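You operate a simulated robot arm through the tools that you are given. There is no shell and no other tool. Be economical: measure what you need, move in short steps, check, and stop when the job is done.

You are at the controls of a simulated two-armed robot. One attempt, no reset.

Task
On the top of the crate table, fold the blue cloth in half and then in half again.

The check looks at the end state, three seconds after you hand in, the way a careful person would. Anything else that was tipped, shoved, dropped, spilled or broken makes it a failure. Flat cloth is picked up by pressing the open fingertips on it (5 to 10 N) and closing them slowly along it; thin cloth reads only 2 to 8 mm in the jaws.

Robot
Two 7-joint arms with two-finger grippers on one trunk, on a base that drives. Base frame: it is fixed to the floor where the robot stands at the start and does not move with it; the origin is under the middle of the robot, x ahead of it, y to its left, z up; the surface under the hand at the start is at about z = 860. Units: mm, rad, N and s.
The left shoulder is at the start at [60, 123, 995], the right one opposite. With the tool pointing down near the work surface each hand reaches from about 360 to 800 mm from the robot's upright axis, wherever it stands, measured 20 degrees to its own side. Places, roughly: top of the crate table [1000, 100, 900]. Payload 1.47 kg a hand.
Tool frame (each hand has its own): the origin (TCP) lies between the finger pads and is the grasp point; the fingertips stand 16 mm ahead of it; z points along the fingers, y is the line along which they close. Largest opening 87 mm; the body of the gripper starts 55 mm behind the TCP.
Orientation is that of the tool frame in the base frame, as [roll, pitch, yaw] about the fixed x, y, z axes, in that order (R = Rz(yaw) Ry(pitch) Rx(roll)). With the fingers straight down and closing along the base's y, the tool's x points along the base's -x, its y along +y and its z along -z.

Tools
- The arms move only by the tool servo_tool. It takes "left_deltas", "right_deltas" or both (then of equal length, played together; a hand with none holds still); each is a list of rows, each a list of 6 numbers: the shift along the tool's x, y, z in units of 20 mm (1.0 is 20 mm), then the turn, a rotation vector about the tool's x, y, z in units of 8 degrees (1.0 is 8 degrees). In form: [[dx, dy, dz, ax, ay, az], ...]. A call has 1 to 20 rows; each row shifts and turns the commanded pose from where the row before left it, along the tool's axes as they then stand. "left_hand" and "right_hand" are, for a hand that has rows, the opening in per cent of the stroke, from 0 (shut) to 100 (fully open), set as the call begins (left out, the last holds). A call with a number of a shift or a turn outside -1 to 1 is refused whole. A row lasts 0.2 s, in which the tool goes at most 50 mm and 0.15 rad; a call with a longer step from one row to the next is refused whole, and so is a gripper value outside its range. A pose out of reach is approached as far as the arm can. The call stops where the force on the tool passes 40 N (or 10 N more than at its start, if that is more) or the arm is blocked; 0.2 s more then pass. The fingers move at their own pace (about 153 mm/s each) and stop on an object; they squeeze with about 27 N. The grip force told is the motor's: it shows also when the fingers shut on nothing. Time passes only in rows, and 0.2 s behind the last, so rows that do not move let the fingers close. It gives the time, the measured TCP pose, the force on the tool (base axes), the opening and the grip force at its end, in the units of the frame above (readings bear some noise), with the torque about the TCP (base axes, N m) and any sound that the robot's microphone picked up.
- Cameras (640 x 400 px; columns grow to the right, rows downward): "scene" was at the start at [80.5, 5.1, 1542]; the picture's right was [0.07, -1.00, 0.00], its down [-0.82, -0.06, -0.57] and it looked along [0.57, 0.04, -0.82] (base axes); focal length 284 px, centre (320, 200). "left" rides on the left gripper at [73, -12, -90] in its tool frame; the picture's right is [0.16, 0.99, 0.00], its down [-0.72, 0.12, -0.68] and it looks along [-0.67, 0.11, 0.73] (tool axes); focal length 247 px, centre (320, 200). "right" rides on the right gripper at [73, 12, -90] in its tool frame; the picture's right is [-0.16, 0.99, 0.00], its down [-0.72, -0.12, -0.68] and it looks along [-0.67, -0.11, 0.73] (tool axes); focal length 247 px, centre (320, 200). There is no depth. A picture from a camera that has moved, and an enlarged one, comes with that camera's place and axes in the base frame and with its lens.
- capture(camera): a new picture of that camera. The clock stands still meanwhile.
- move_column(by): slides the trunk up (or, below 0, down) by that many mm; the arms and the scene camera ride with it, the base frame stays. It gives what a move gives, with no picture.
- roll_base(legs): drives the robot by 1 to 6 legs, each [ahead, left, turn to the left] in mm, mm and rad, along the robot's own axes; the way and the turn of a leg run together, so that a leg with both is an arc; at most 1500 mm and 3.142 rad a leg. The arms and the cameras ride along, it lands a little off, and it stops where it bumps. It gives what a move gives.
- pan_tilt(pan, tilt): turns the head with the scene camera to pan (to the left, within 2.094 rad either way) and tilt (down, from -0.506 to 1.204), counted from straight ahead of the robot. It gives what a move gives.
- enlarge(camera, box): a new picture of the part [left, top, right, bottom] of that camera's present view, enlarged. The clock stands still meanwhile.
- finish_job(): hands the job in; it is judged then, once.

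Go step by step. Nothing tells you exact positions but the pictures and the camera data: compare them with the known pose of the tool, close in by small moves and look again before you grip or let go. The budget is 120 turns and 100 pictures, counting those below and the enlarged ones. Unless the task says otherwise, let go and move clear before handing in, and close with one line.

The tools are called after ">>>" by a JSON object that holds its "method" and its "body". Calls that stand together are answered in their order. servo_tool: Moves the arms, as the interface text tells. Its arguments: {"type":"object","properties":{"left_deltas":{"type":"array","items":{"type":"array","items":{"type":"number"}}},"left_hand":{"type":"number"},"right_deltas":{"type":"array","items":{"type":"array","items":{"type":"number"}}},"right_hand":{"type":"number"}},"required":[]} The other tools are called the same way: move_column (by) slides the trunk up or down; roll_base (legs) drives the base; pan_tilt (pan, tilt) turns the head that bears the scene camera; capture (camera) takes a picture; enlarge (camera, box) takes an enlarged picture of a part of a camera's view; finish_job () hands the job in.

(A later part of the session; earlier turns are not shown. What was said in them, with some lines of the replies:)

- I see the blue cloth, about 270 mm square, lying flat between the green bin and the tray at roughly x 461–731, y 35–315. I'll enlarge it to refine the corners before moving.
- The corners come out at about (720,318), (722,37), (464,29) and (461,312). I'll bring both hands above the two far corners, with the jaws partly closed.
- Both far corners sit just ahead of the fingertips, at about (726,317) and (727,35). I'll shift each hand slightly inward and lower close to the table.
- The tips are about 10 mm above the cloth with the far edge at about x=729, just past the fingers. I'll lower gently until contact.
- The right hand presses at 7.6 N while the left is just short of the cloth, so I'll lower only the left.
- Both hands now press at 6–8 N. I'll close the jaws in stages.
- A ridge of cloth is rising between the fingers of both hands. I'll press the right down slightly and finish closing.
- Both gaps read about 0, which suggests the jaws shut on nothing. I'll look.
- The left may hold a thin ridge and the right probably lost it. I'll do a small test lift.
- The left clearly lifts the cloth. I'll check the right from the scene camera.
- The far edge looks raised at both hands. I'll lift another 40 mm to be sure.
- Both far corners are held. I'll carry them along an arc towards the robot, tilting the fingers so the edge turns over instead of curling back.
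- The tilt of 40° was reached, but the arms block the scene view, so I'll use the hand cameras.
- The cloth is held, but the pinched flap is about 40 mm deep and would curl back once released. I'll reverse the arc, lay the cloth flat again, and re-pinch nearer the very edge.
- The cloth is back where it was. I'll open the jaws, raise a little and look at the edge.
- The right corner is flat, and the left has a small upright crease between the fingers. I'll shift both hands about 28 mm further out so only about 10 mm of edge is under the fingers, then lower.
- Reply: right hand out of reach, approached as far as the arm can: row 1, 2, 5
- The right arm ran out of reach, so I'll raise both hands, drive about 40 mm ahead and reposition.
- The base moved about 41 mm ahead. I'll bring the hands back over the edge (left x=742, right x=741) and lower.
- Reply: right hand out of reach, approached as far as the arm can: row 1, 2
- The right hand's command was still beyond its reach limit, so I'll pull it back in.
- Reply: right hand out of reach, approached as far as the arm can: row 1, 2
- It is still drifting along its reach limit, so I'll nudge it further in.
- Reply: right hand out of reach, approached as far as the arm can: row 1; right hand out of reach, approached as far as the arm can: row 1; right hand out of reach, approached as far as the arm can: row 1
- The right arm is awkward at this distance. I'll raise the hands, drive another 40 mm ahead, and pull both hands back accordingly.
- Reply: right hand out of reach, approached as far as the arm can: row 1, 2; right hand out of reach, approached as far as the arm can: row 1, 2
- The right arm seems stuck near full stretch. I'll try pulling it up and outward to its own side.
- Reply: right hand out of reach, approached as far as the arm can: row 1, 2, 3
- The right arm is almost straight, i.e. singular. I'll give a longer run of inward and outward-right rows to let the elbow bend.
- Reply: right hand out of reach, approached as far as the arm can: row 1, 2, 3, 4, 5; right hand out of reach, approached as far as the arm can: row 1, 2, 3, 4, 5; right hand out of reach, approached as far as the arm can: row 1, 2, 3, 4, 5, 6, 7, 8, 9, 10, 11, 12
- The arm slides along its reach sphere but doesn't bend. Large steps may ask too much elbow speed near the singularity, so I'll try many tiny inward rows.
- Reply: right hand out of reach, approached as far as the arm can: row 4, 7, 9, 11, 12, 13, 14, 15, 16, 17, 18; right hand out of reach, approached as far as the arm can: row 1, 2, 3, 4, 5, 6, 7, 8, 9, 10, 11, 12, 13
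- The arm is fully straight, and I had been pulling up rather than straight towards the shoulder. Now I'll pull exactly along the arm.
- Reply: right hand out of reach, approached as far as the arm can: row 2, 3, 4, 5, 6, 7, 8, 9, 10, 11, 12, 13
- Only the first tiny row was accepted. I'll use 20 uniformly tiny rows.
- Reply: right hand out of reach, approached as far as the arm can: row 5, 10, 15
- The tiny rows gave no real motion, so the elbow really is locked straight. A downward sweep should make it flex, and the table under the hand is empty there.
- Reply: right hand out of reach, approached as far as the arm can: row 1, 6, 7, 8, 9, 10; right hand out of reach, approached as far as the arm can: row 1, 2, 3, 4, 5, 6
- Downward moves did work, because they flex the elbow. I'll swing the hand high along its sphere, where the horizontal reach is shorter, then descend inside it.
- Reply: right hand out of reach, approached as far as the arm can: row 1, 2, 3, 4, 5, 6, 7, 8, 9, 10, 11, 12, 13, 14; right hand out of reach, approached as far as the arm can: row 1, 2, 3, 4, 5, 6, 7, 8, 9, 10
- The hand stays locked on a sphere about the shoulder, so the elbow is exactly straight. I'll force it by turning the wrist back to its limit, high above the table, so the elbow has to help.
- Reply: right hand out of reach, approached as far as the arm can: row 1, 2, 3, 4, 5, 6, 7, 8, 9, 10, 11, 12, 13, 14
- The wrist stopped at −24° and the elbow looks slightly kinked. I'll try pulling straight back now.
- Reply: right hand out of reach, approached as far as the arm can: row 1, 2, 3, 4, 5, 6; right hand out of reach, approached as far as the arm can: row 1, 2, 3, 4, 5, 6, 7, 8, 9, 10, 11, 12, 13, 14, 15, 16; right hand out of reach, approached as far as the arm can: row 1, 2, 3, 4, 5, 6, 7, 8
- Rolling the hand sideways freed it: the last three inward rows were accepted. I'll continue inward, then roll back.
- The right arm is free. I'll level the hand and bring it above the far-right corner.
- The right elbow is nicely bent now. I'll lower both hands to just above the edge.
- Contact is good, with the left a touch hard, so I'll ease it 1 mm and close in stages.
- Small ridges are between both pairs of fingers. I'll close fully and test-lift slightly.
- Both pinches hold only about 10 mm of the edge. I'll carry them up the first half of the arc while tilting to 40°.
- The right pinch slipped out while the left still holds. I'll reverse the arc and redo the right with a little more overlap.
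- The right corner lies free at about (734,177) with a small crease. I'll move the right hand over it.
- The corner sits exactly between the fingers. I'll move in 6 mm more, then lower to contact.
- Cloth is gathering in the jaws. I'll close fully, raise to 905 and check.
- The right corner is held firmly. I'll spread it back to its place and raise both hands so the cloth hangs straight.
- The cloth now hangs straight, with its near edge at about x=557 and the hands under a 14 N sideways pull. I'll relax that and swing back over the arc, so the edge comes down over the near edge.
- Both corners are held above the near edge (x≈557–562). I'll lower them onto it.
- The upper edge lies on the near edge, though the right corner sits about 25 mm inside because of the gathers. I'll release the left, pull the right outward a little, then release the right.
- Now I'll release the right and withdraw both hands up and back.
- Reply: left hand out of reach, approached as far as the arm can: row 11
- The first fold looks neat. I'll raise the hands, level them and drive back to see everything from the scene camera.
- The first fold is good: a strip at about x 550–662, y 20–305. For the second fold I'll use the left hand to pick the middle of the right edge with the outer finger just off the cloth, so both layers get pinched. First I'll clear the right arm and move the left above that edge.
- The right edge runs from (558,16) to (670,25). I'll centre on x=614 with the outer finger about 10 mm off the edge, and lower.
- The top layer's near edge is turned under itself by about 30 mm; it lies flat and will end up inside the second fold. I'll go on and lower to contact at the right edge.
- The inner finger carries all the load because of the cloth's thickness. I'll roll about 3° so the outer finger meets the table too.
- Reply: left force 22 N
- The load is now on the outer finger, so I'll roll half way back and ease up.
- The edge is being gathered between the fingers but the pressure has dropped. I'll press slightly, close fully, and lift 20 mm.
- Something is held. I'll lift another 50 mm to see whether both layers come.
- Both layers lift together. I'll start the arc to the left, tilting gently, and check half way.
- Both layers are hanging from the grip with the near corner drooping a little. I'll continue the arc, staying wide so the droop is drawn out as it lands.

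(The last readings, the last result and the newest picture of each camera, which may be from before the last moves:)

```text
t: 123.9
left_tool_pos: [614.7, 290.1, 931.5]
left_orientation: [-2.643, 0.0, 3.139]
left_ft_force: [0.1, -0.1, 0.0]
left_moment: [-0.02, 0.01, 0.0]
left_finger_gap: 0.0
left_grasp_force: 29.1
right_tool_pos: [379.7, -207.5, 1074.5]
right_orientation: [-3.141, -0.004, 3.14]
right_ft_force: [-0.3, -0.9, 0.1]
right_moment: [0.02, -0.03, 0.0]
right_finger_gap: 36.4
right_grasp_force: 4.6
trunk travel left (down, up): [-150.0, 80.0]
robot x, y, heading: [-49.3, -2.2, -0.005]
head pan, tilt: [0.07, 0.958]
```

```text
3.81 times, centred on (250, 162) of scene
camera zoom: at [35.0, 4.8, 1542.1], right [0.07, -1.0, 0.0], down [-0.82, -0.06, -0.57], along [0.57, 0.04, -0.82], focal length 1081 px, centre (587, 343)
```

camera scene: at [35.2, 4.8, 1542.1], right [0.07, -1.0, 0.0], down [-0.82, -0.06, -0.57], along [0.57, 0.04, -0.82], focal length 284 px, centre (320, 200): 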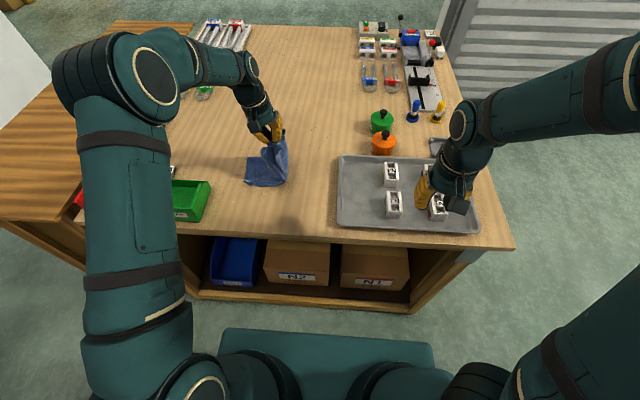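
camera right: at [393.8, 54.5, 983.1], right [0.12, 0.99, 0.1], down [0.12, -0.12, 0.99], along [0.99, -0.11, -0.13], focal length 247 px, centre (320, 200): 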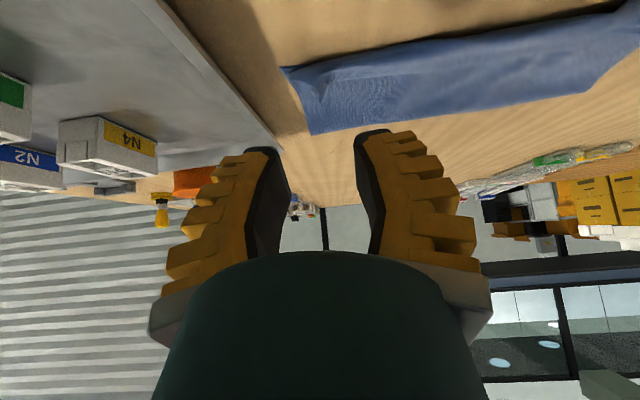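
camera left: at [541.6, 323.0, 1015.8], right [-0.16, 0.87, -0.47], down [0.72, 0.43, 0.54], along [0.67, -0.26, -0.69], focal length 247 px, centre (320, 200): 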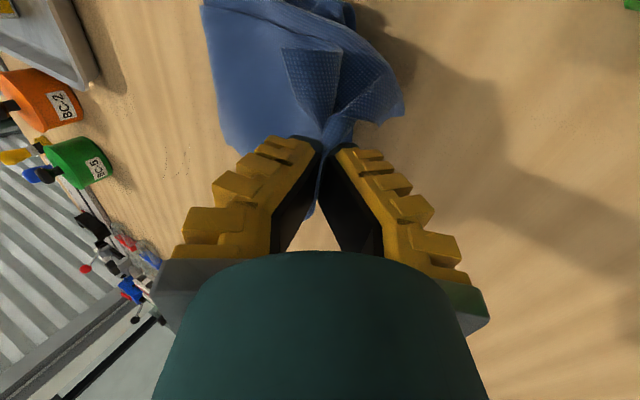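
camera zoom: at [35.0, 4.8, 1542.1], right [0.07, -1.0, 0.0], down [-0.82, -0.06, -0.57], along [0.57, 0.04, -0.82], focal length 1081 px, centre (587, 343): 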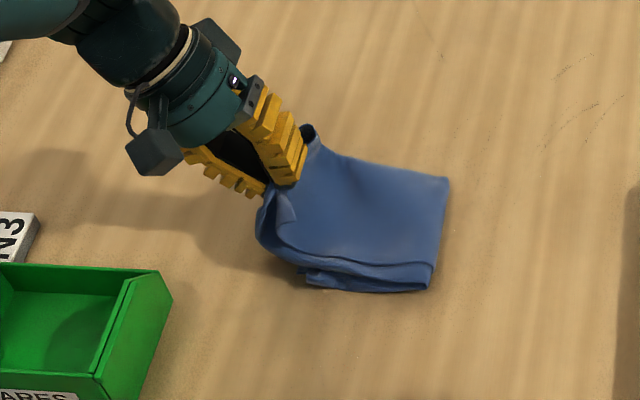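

It is folding neatly. I'll lower the edge onto the left edge.

>>> {"method": "servo_tool", "body": {"left_deltas": [[0, 0.3, 0.35, 0, 0, 0], [0, 0.3, 0.35, 0, 0, 0], [0, 0.3, 0.35, 0, 0, 0], [0, 0.3, 0.35, 0, 0, 0], [0, 0.25, 0.3, 0, 0, 0], [0, 0, 0, 0, 0, 0]]}}

>>> {"method": "enlarge", "body": {"camera": "scene", "box": [190, 110, 310, 215]}}

>>> {"method": "capture", "body": {"camera": "left"}}

```text
t: 125.3
left_tool_pos: [614.1, 298.9, 889.3]
left_orientation: [-2.643, 0.0, 3.139]
left_ft_force: [0.9, -0.1, 0.3]
left_moment: [0.0, 0.01, 0.0]
left_finger_gap: 0.3
left_grasp_force: 27.2
right_tool_pos: [380.4, -206.8, 1074.5]
right_orientation: [3.14, -0.004, -3.141]
right_ft_force: [0.1, -1.0, 0.0]
right_moment: [-0.01, 0.01, 0.0]
right_finger_gap: 36.2
right_grasp_force: 4.9
trunk travel left (down, up): [-150.0, 80.0]
robot x, y, heading: [-43.4, 1.0, -0.001]
head pan, tilt: [0.07, 0.958]
```

```text
3.81 times, centred on (250, 162) of scene
camera zoom: at [35.1, 5.0, 1542.1], right [0.07, -1.0, 0.0], down [-0.82, -0.06, -0.57], along [0.57, 0.04, -0.82], focal length 1081 px, centre (587, 343)
```

zoom: 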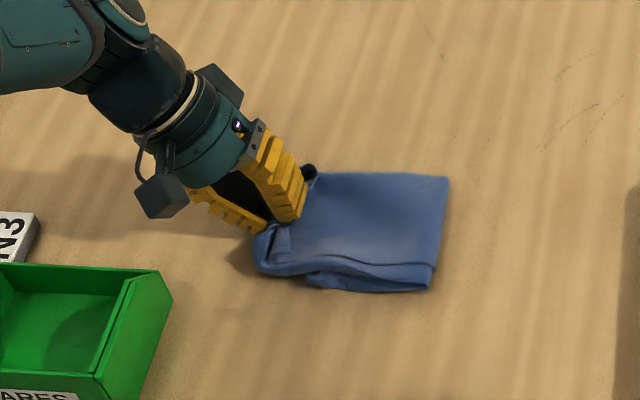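

```text
23 pictures are left
camera left: at [541.6, 332.1, 972.5], right [-0.16, 0.87, -0.47], down [0.72, 0.43, 0.54], along [0.67, -0.26, -0.7], focal length 247 px, centre (320, 200)
```

left: 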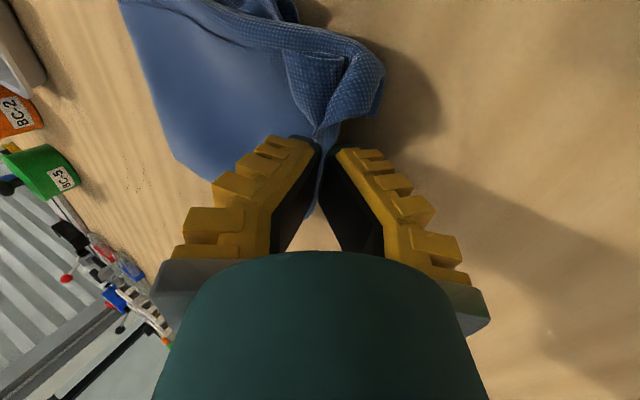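

The edge lies over the left edge. I'll lower a last few millimetres, open, and withdraw along the fingers.

>>> {"method": "servo_tool", "body": {"left_deltas": [[0, 0.05, 0.1, 0, 0, 0], [0, 0.05, 0.1, 0, 0, 0], [0, 0, 0, 0, 0, 0]]}}

>>> {"method": "servo_tool", "body": {"left_deltas": [[0, 0, 0, 0, 0, 0], [0, 0, 0, 0, 0, 0], [0, 0, -0.2, 0, 0, 0], [0, 0, -0.4, 0, 0, 0], [0, 0, -0.7, 0, 0, 0], [0, 0, -0.8, 0, 0, 0], [0, 0, -0.8, 0, 0, 0], [0, 0, -0.8, 0, 0, 0], [0, 0, -0.8, 0, 0, 0], [0, 0, 0, 0, 0, 0]], "left_hand": 22}}

>>> {"method": "enlarge", "body": {"camera": "scene", "box": [190, 110, 310, 215]}}

>>> {"method": "capture", "body": {"camera": "left"}}

```text
t: 126.1
left_tool_pos: [614.2, 299.3, 884.3]
left_orientation: [-2.642, 0.001, 3.14]
left_ft_force: [0.3, 0.4, 0.0]
left_moment: [0.03, 0.0, 0.0]
left_finger_gap: 0.3
left_grasp_force: 30.0
right_tool_pos: [380.3, -207.6, 1072.7]
right_orientation: [-3.141, -0.003, -3.141]
right_ft_force: [0.4, 0.0, 0.6]
right_moment: [0.02, 0.01, 0.0]
right_finger_gap: 36.6
right_grasp_force: 4.2
trunk travel left (down, up): [-150.0, 80.0]
robot x, y, heading: [-44.7, 1.6, -0.002]
head pan, tilt: [0.07, 0.958]
```

```text
t: 128.3
left_tool_pos: [614.7, 344.1, 963.8]
left_orientation: [-2.644, -0.001, -3.14]
left_ft_force: [-0.1, 0.1, 0.3]
left_moment: [-0.04, 0.0, 0.0]
left_finger_gap: 25.4
left_grasp_force: 4.9
right_tool_pos: [380.0, -208.5, 1073.7]
right_orientation: [-3.141, -0.004, 3.14]
right_ft_force: [0.2, -0.4, 0.6]
right_moment: [0.01, -0.01, -0.01]
right_finger_gap: 36.7
right_grasp_force: 4.0
trunk travel left (down, up): [-150.0, 80.0]
robot x, y, heading: [-45.8, 2.6, -0.003]
head pan, tilt: [0.07, 0.958]
```

```text
3.81 times, centred on (250, 162) of scene
camera zoom: at [35.3, 5.1, 1542.0], right [0.07, -1.0, 0.0], down [-0.82, -0.06, -0.57], along [0.57, 0.04, -0.82], focal length 1081 px, centre (587, 343)
```

zoom: 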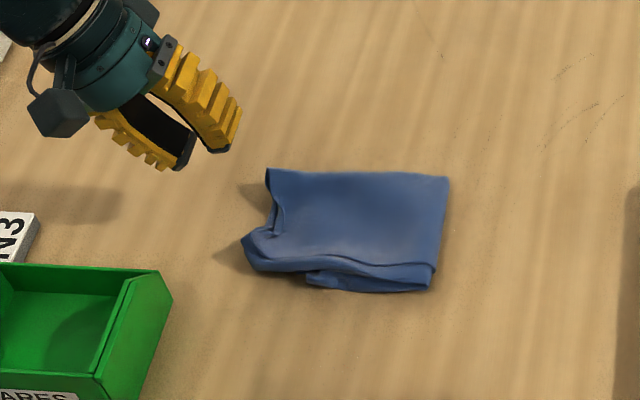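

```text
21 pictures are left
camera left: at [541.8, 375.6, 1047.1], right [-0.16, 0.87, -0.47], down [0.72, 0.43, 0.54], along [0.67, -0.26, -0.7], focal length 247 px, centre (320, 200)
```

left: 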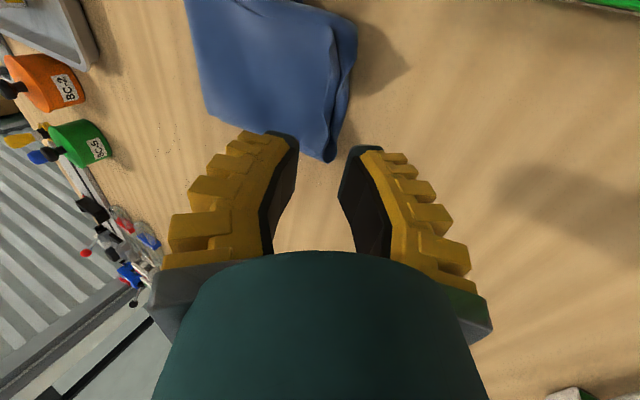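

The quarter fold is done, with its left edges standing up slightly. I'll level the hand with closed fingers above that edge and look before patting it down.

>>> {"method": "servo_tool", "body": {"left_deltas": [[0, 0, -0.5, -0.6, 0, 0], [0, 0, -0.5, -0.6, 0, 0], [0, 0, 0, -0.6, 0, 0], [0, 0, 0, -0.6, 0, 0], [0, 0, 0, -0.6, 0, 0], [0, 0, 0, -0.565, 0, 0], [0.5, -0.7, 0, 0, 0, 0], [0.5, -0.7, 0, 0, 0, 0], [0.5, -0.7, 0, 0, 0, 0], [0.5, -0.7, 0, 0, 0, 0], [0, 0, 0, 0, 0, 0]], "left_hand": 0}}

>>> {"method": "capture", "body": {"camera": "left"}}

```text
t: 130.7
left_tool_pos: [573.2, 295.7, 981.6]
left_orientation: [3.141, 0.0, -3.142]
left_ft_force: [-0.8, -0.6, 0.6]
left_moment: [-0.02, 0.0, -0.01]
left_finger_gap: 0.0
left_grasp_force: 26.9
right_tool_pos: [379.4, -207.3, 1074.3]
right_orientation: [-3.139, -0.004, -3.141]
right_ft_force: [-0.4, 0.6, 0.9]
right_moment: [-0.01, 0.0, 0.01]
right_finger_gap: 36.6
right_grasp_force: 4.3
trunk travel left (down, up): [-150.0, 80.0]
robot x, y, heading: [-43.2, -2.3, 0.002]
head pan, tilt: [0.07, 0.958]
```

```text
20 pictures are left
camera left: at [501.1, 284.2, 1070.3], right [-0.16, 0.99, 0.0], down [0.72, 0.12, 0.68], along [0.67, 0.11, -0.73], focal length 247 px, centre (320, 200)
```

left: 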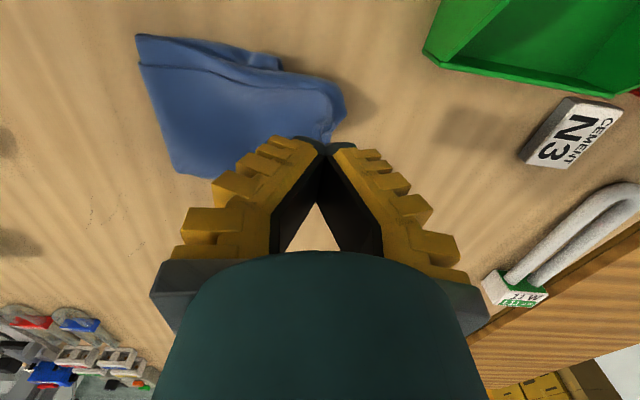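

The stack is a neat quarter, with the upper half overhanging slightly on the left. I'll pat the raised left edge gently at two points.

>>> {"method": "servo_tool", "body": {"left_deltas": [[-0.7, 0, 0.9, 0, 0, 0], [-0.6, 0, 0.9, 0, 0, 0], [0, 0, 0.9, 0, 0, 0], [0, 0, 0.9, 0, 0, 0], [0, 0, 0.6, 0, 0, 0], [0, 0, 0.2, 0, 0, 0], [0, 0, 0.2, 0, 0, 0], [0, 0, 0.15, 0, 0, 0], [0, 0, 0.1, 0, 0, 0], [0, 0, 0, 0, 0, 0]]}}

```text
t: 132.9
left_tool_pos: [599.7, 295.2, 884.9]
left_orientation: [3.141, -0.001, 3.139]
left_ft_force: [0.1, 0.6, -0.2]
left_moment: [-0.03, 0.0, 0.0]
left_finger_gap: 0.0
left_grasp_force: 27.1
right_tool_pos: [379.2, -206.9, 1074.4]
right_orientation: [-3.141, -0.005, 3.141]
right_ft_force: [-0.3, 1.2, 0.0]
right_moment: [-0.01, -0.01, 0.01]
right_finger_gap: 36.0
right_grasp_force: 4.6
trunk travel left (down, up): [-150.0, 80.0]
robot x, y, heading: [-46.1, -0.3, -0.006]
head pan, tilt: [0.07, 0.958]
```

>>> {"method": "servo_tool", "body": {"left_deltas": [[0, 0, 0.15, 0, 0, 0], [0, 0, 0.15, 0, 0, 0], [0, 0, 0.1, 0, 0, 0], [0, 0, 0.05, 0, 0, 0], [0, 0, 0, 0, 0, 0], [0, 0, -0.5, 0, 0, 0], [-0.7, 0, -0.5, 0, 0, 0], [-0.8, 0, 0, 0, 0, 0], [-0.4, 0, 0, 0, 0, 0], [0, 0, 0.5, 0, 0, 0], [0, 0, 0.45, 0, 0, 0], [0, 0, 0, 0, 0, 0], [0, 0, -0.6, 0, 0, 0], [0, 0, -0.8, 0, 0, 0], [0, 0, -0.9, 0, 0, 0], [0, 0, -0.9, 0, 0, 0], [0, 0, 0, 0, 0, 0]]}}

>>> {"method": "enlarge", "body": {"camera": "scene", "box": [190, 110, 310, 215]}}

>>> {"method": "capture", "body": {"camera": "left"}}

```text
t: 136.5
left_tool_pos: [637.8, 294.2, 938.8]
left_orientation: [3.141, 0.002, 3.138]
left_ft_force: [0.4, -0.8, 0.2]
left_moment: [-0.01, -0.01, -0.01]
left_finger_gap: 0.2
left_grasp_force: 27.3
right_tool_pos: [380.4, -207.6, 1073.4]
right_orientation: [3.141, -0.002, 3.14]
right_ft_force: [0.2, -1.2, 0.8]
right_moment: [0.0, 0.02, -0.05]
right_finger_gap: 36.9
right_grasp_force: 4.2
trunk travel left (down, up): [-150.0, 80.0]
robot x, y, heading: [-46.0, -2.5, -0.003]
head pan, tilt: [0.07, 0.958]
```

```text
3.81 times, centred on (250, 162) of scene
camera zoom: at [35.4, 5.1, 1542.0], right [0.07, -1.0, 0.0], down [-0.82, -0.06, -0.57], along [0.57, 0.04, -0.82], focal length 1081 px, centre (587, 343)
```

zoom: 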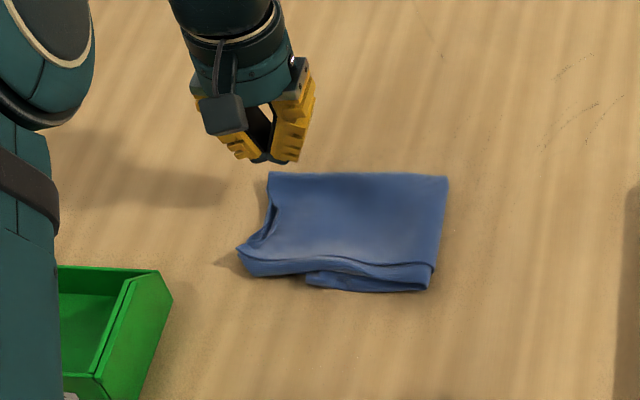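

```text
18 pictures are left
camera left: at [566.0, 283.7, 1029.0], right [-0.16, 0.99, 0.0], down [0.72, 0.12, 0.68], along [0.67, 0.11, -0.73], focal length 247 px, centre (320, 200)
```

left: 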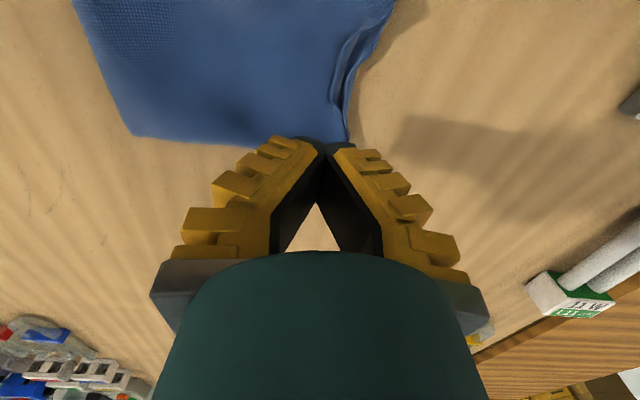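

Flatter already. I'll do one more pat on the near-left corner, then withdraw up and away.

>>> {"method": "servo_tool", "body": {"left_deltas": [[0.75, 0.2, 0, 0, 0, 0], [0.75, 0.2, 0, 0, 0, 0], [0.75, 0.2, 0, 0, 0, 0], [0.65, 0.1, 0, 0, 0, 0], [0, 0, 0.9, 0, 0, 0], [0, 0, 0.9, 0, 0, 0], [0, 0, 0.7, 0, 0, 0], [0, 0, 0.3, 0, 0, 0], [0, 0, 0.25, 0, 0, 0], [0, 0, 0, 0, 0, 0], [0, 0, -0.6, 0, 0, 0], [0, 0, -0.9, 0, 0, 0], [0, 0, -0.9, 0, 0, 0], [0, 0, -0.9, 0, 0, 0], [0, 0.5, -0.9, 0, 0, 0], [0, 0.8, -0.9, 0, 0, 0], [0.5, 0.8, -0.9, 0, 0, 0], [0.5, 0.8, -0.5, 0, 0, 0], [0.5, 0.8, 0, 0, 0, 0], [0, 0, 0, 0, 0, 0]]}}

>>> {"method": "capture", "body": {"camera": "scene"}}

>>> {"method": "enlarge", "body": {"camera": "scene", "box": [210, 130, 310, 215]}}

```text
t: 140.7
left_tool_pos: [550.6, 383.2, 1009.9]
left_orientation: [-3.141, -0.001, 3.14]
left_ft_force: [-0.1, 0.7, -0.3]
left_moment: [0.0, -0.03, 0.01]
left_finger_gap: 0.1
left_grasp_force: 26.9
right_tool_pos: [379.6, -208.4, 1073.1]
right_orientation: [3.141, -0.002, 3.14]
right_ft_force: [-0.5, -0.1, 0.1]
right_moment: [0.0, -0.01, -0.02]
right_finger_gap: 36.5
right_grasp_force: 4.0
trunk travel left (down, up): [-150.0, 80.0]
robot x, y, heading: [-46.2, 0.8, -0.003]
head pan, tilt: [0.07, 0.958]
```

```text
17 pictures are left
camera scene: at [35.3, 4.7, 1542.0], right [0.07, -1.0, 0.0], down [-0.82, -0.06, -0.57], along [0.57, 0.04, -0.82], focal length 284 px, centre (320, 200)
```

scene: 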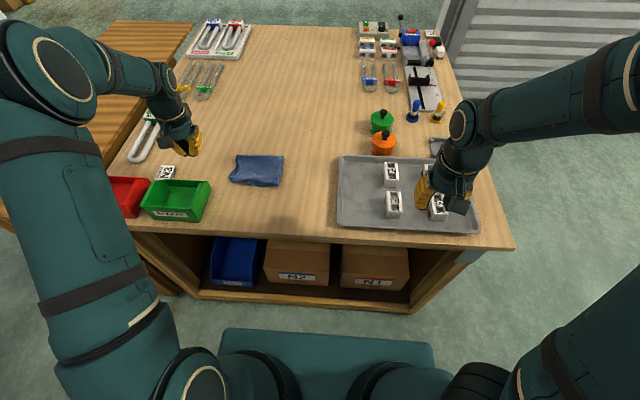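

```text
4.71 times, centred on (260, 172) of scene
camera zoom: at [35.3, 4.7, 1542.0], right [0.07, -1.0, 0.0], down [-0.82, -0.06, -0.57], along [0.57, 0.04, -0.82], focal length 1336 px, centre (602, 329)
```

zoom: 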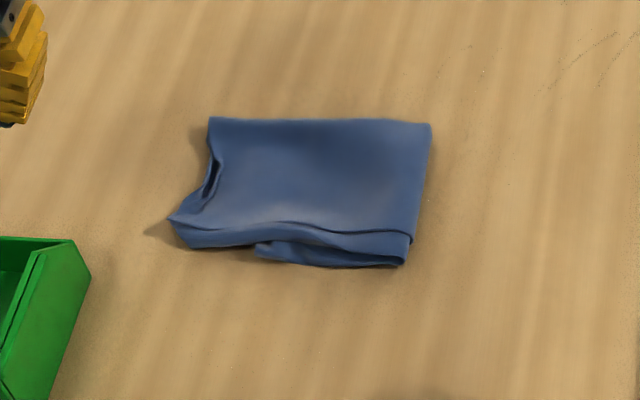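

The cloth lies as a flat quarter fold on the table top, both hands are clear, and nothing else has moved. I'm handing in.

>>> {"method": "finish_job", "body": {}}

```text
The job is handed in.
```

I folded the blue cloth in half and then in half again on the crate table top. It isn't perfectly square: the first fold left a hem of about 30 mm turned back inside, and the upper half overhangs the left edge by about 30 mm. Both hands are clear and nothing else appears to have moved.
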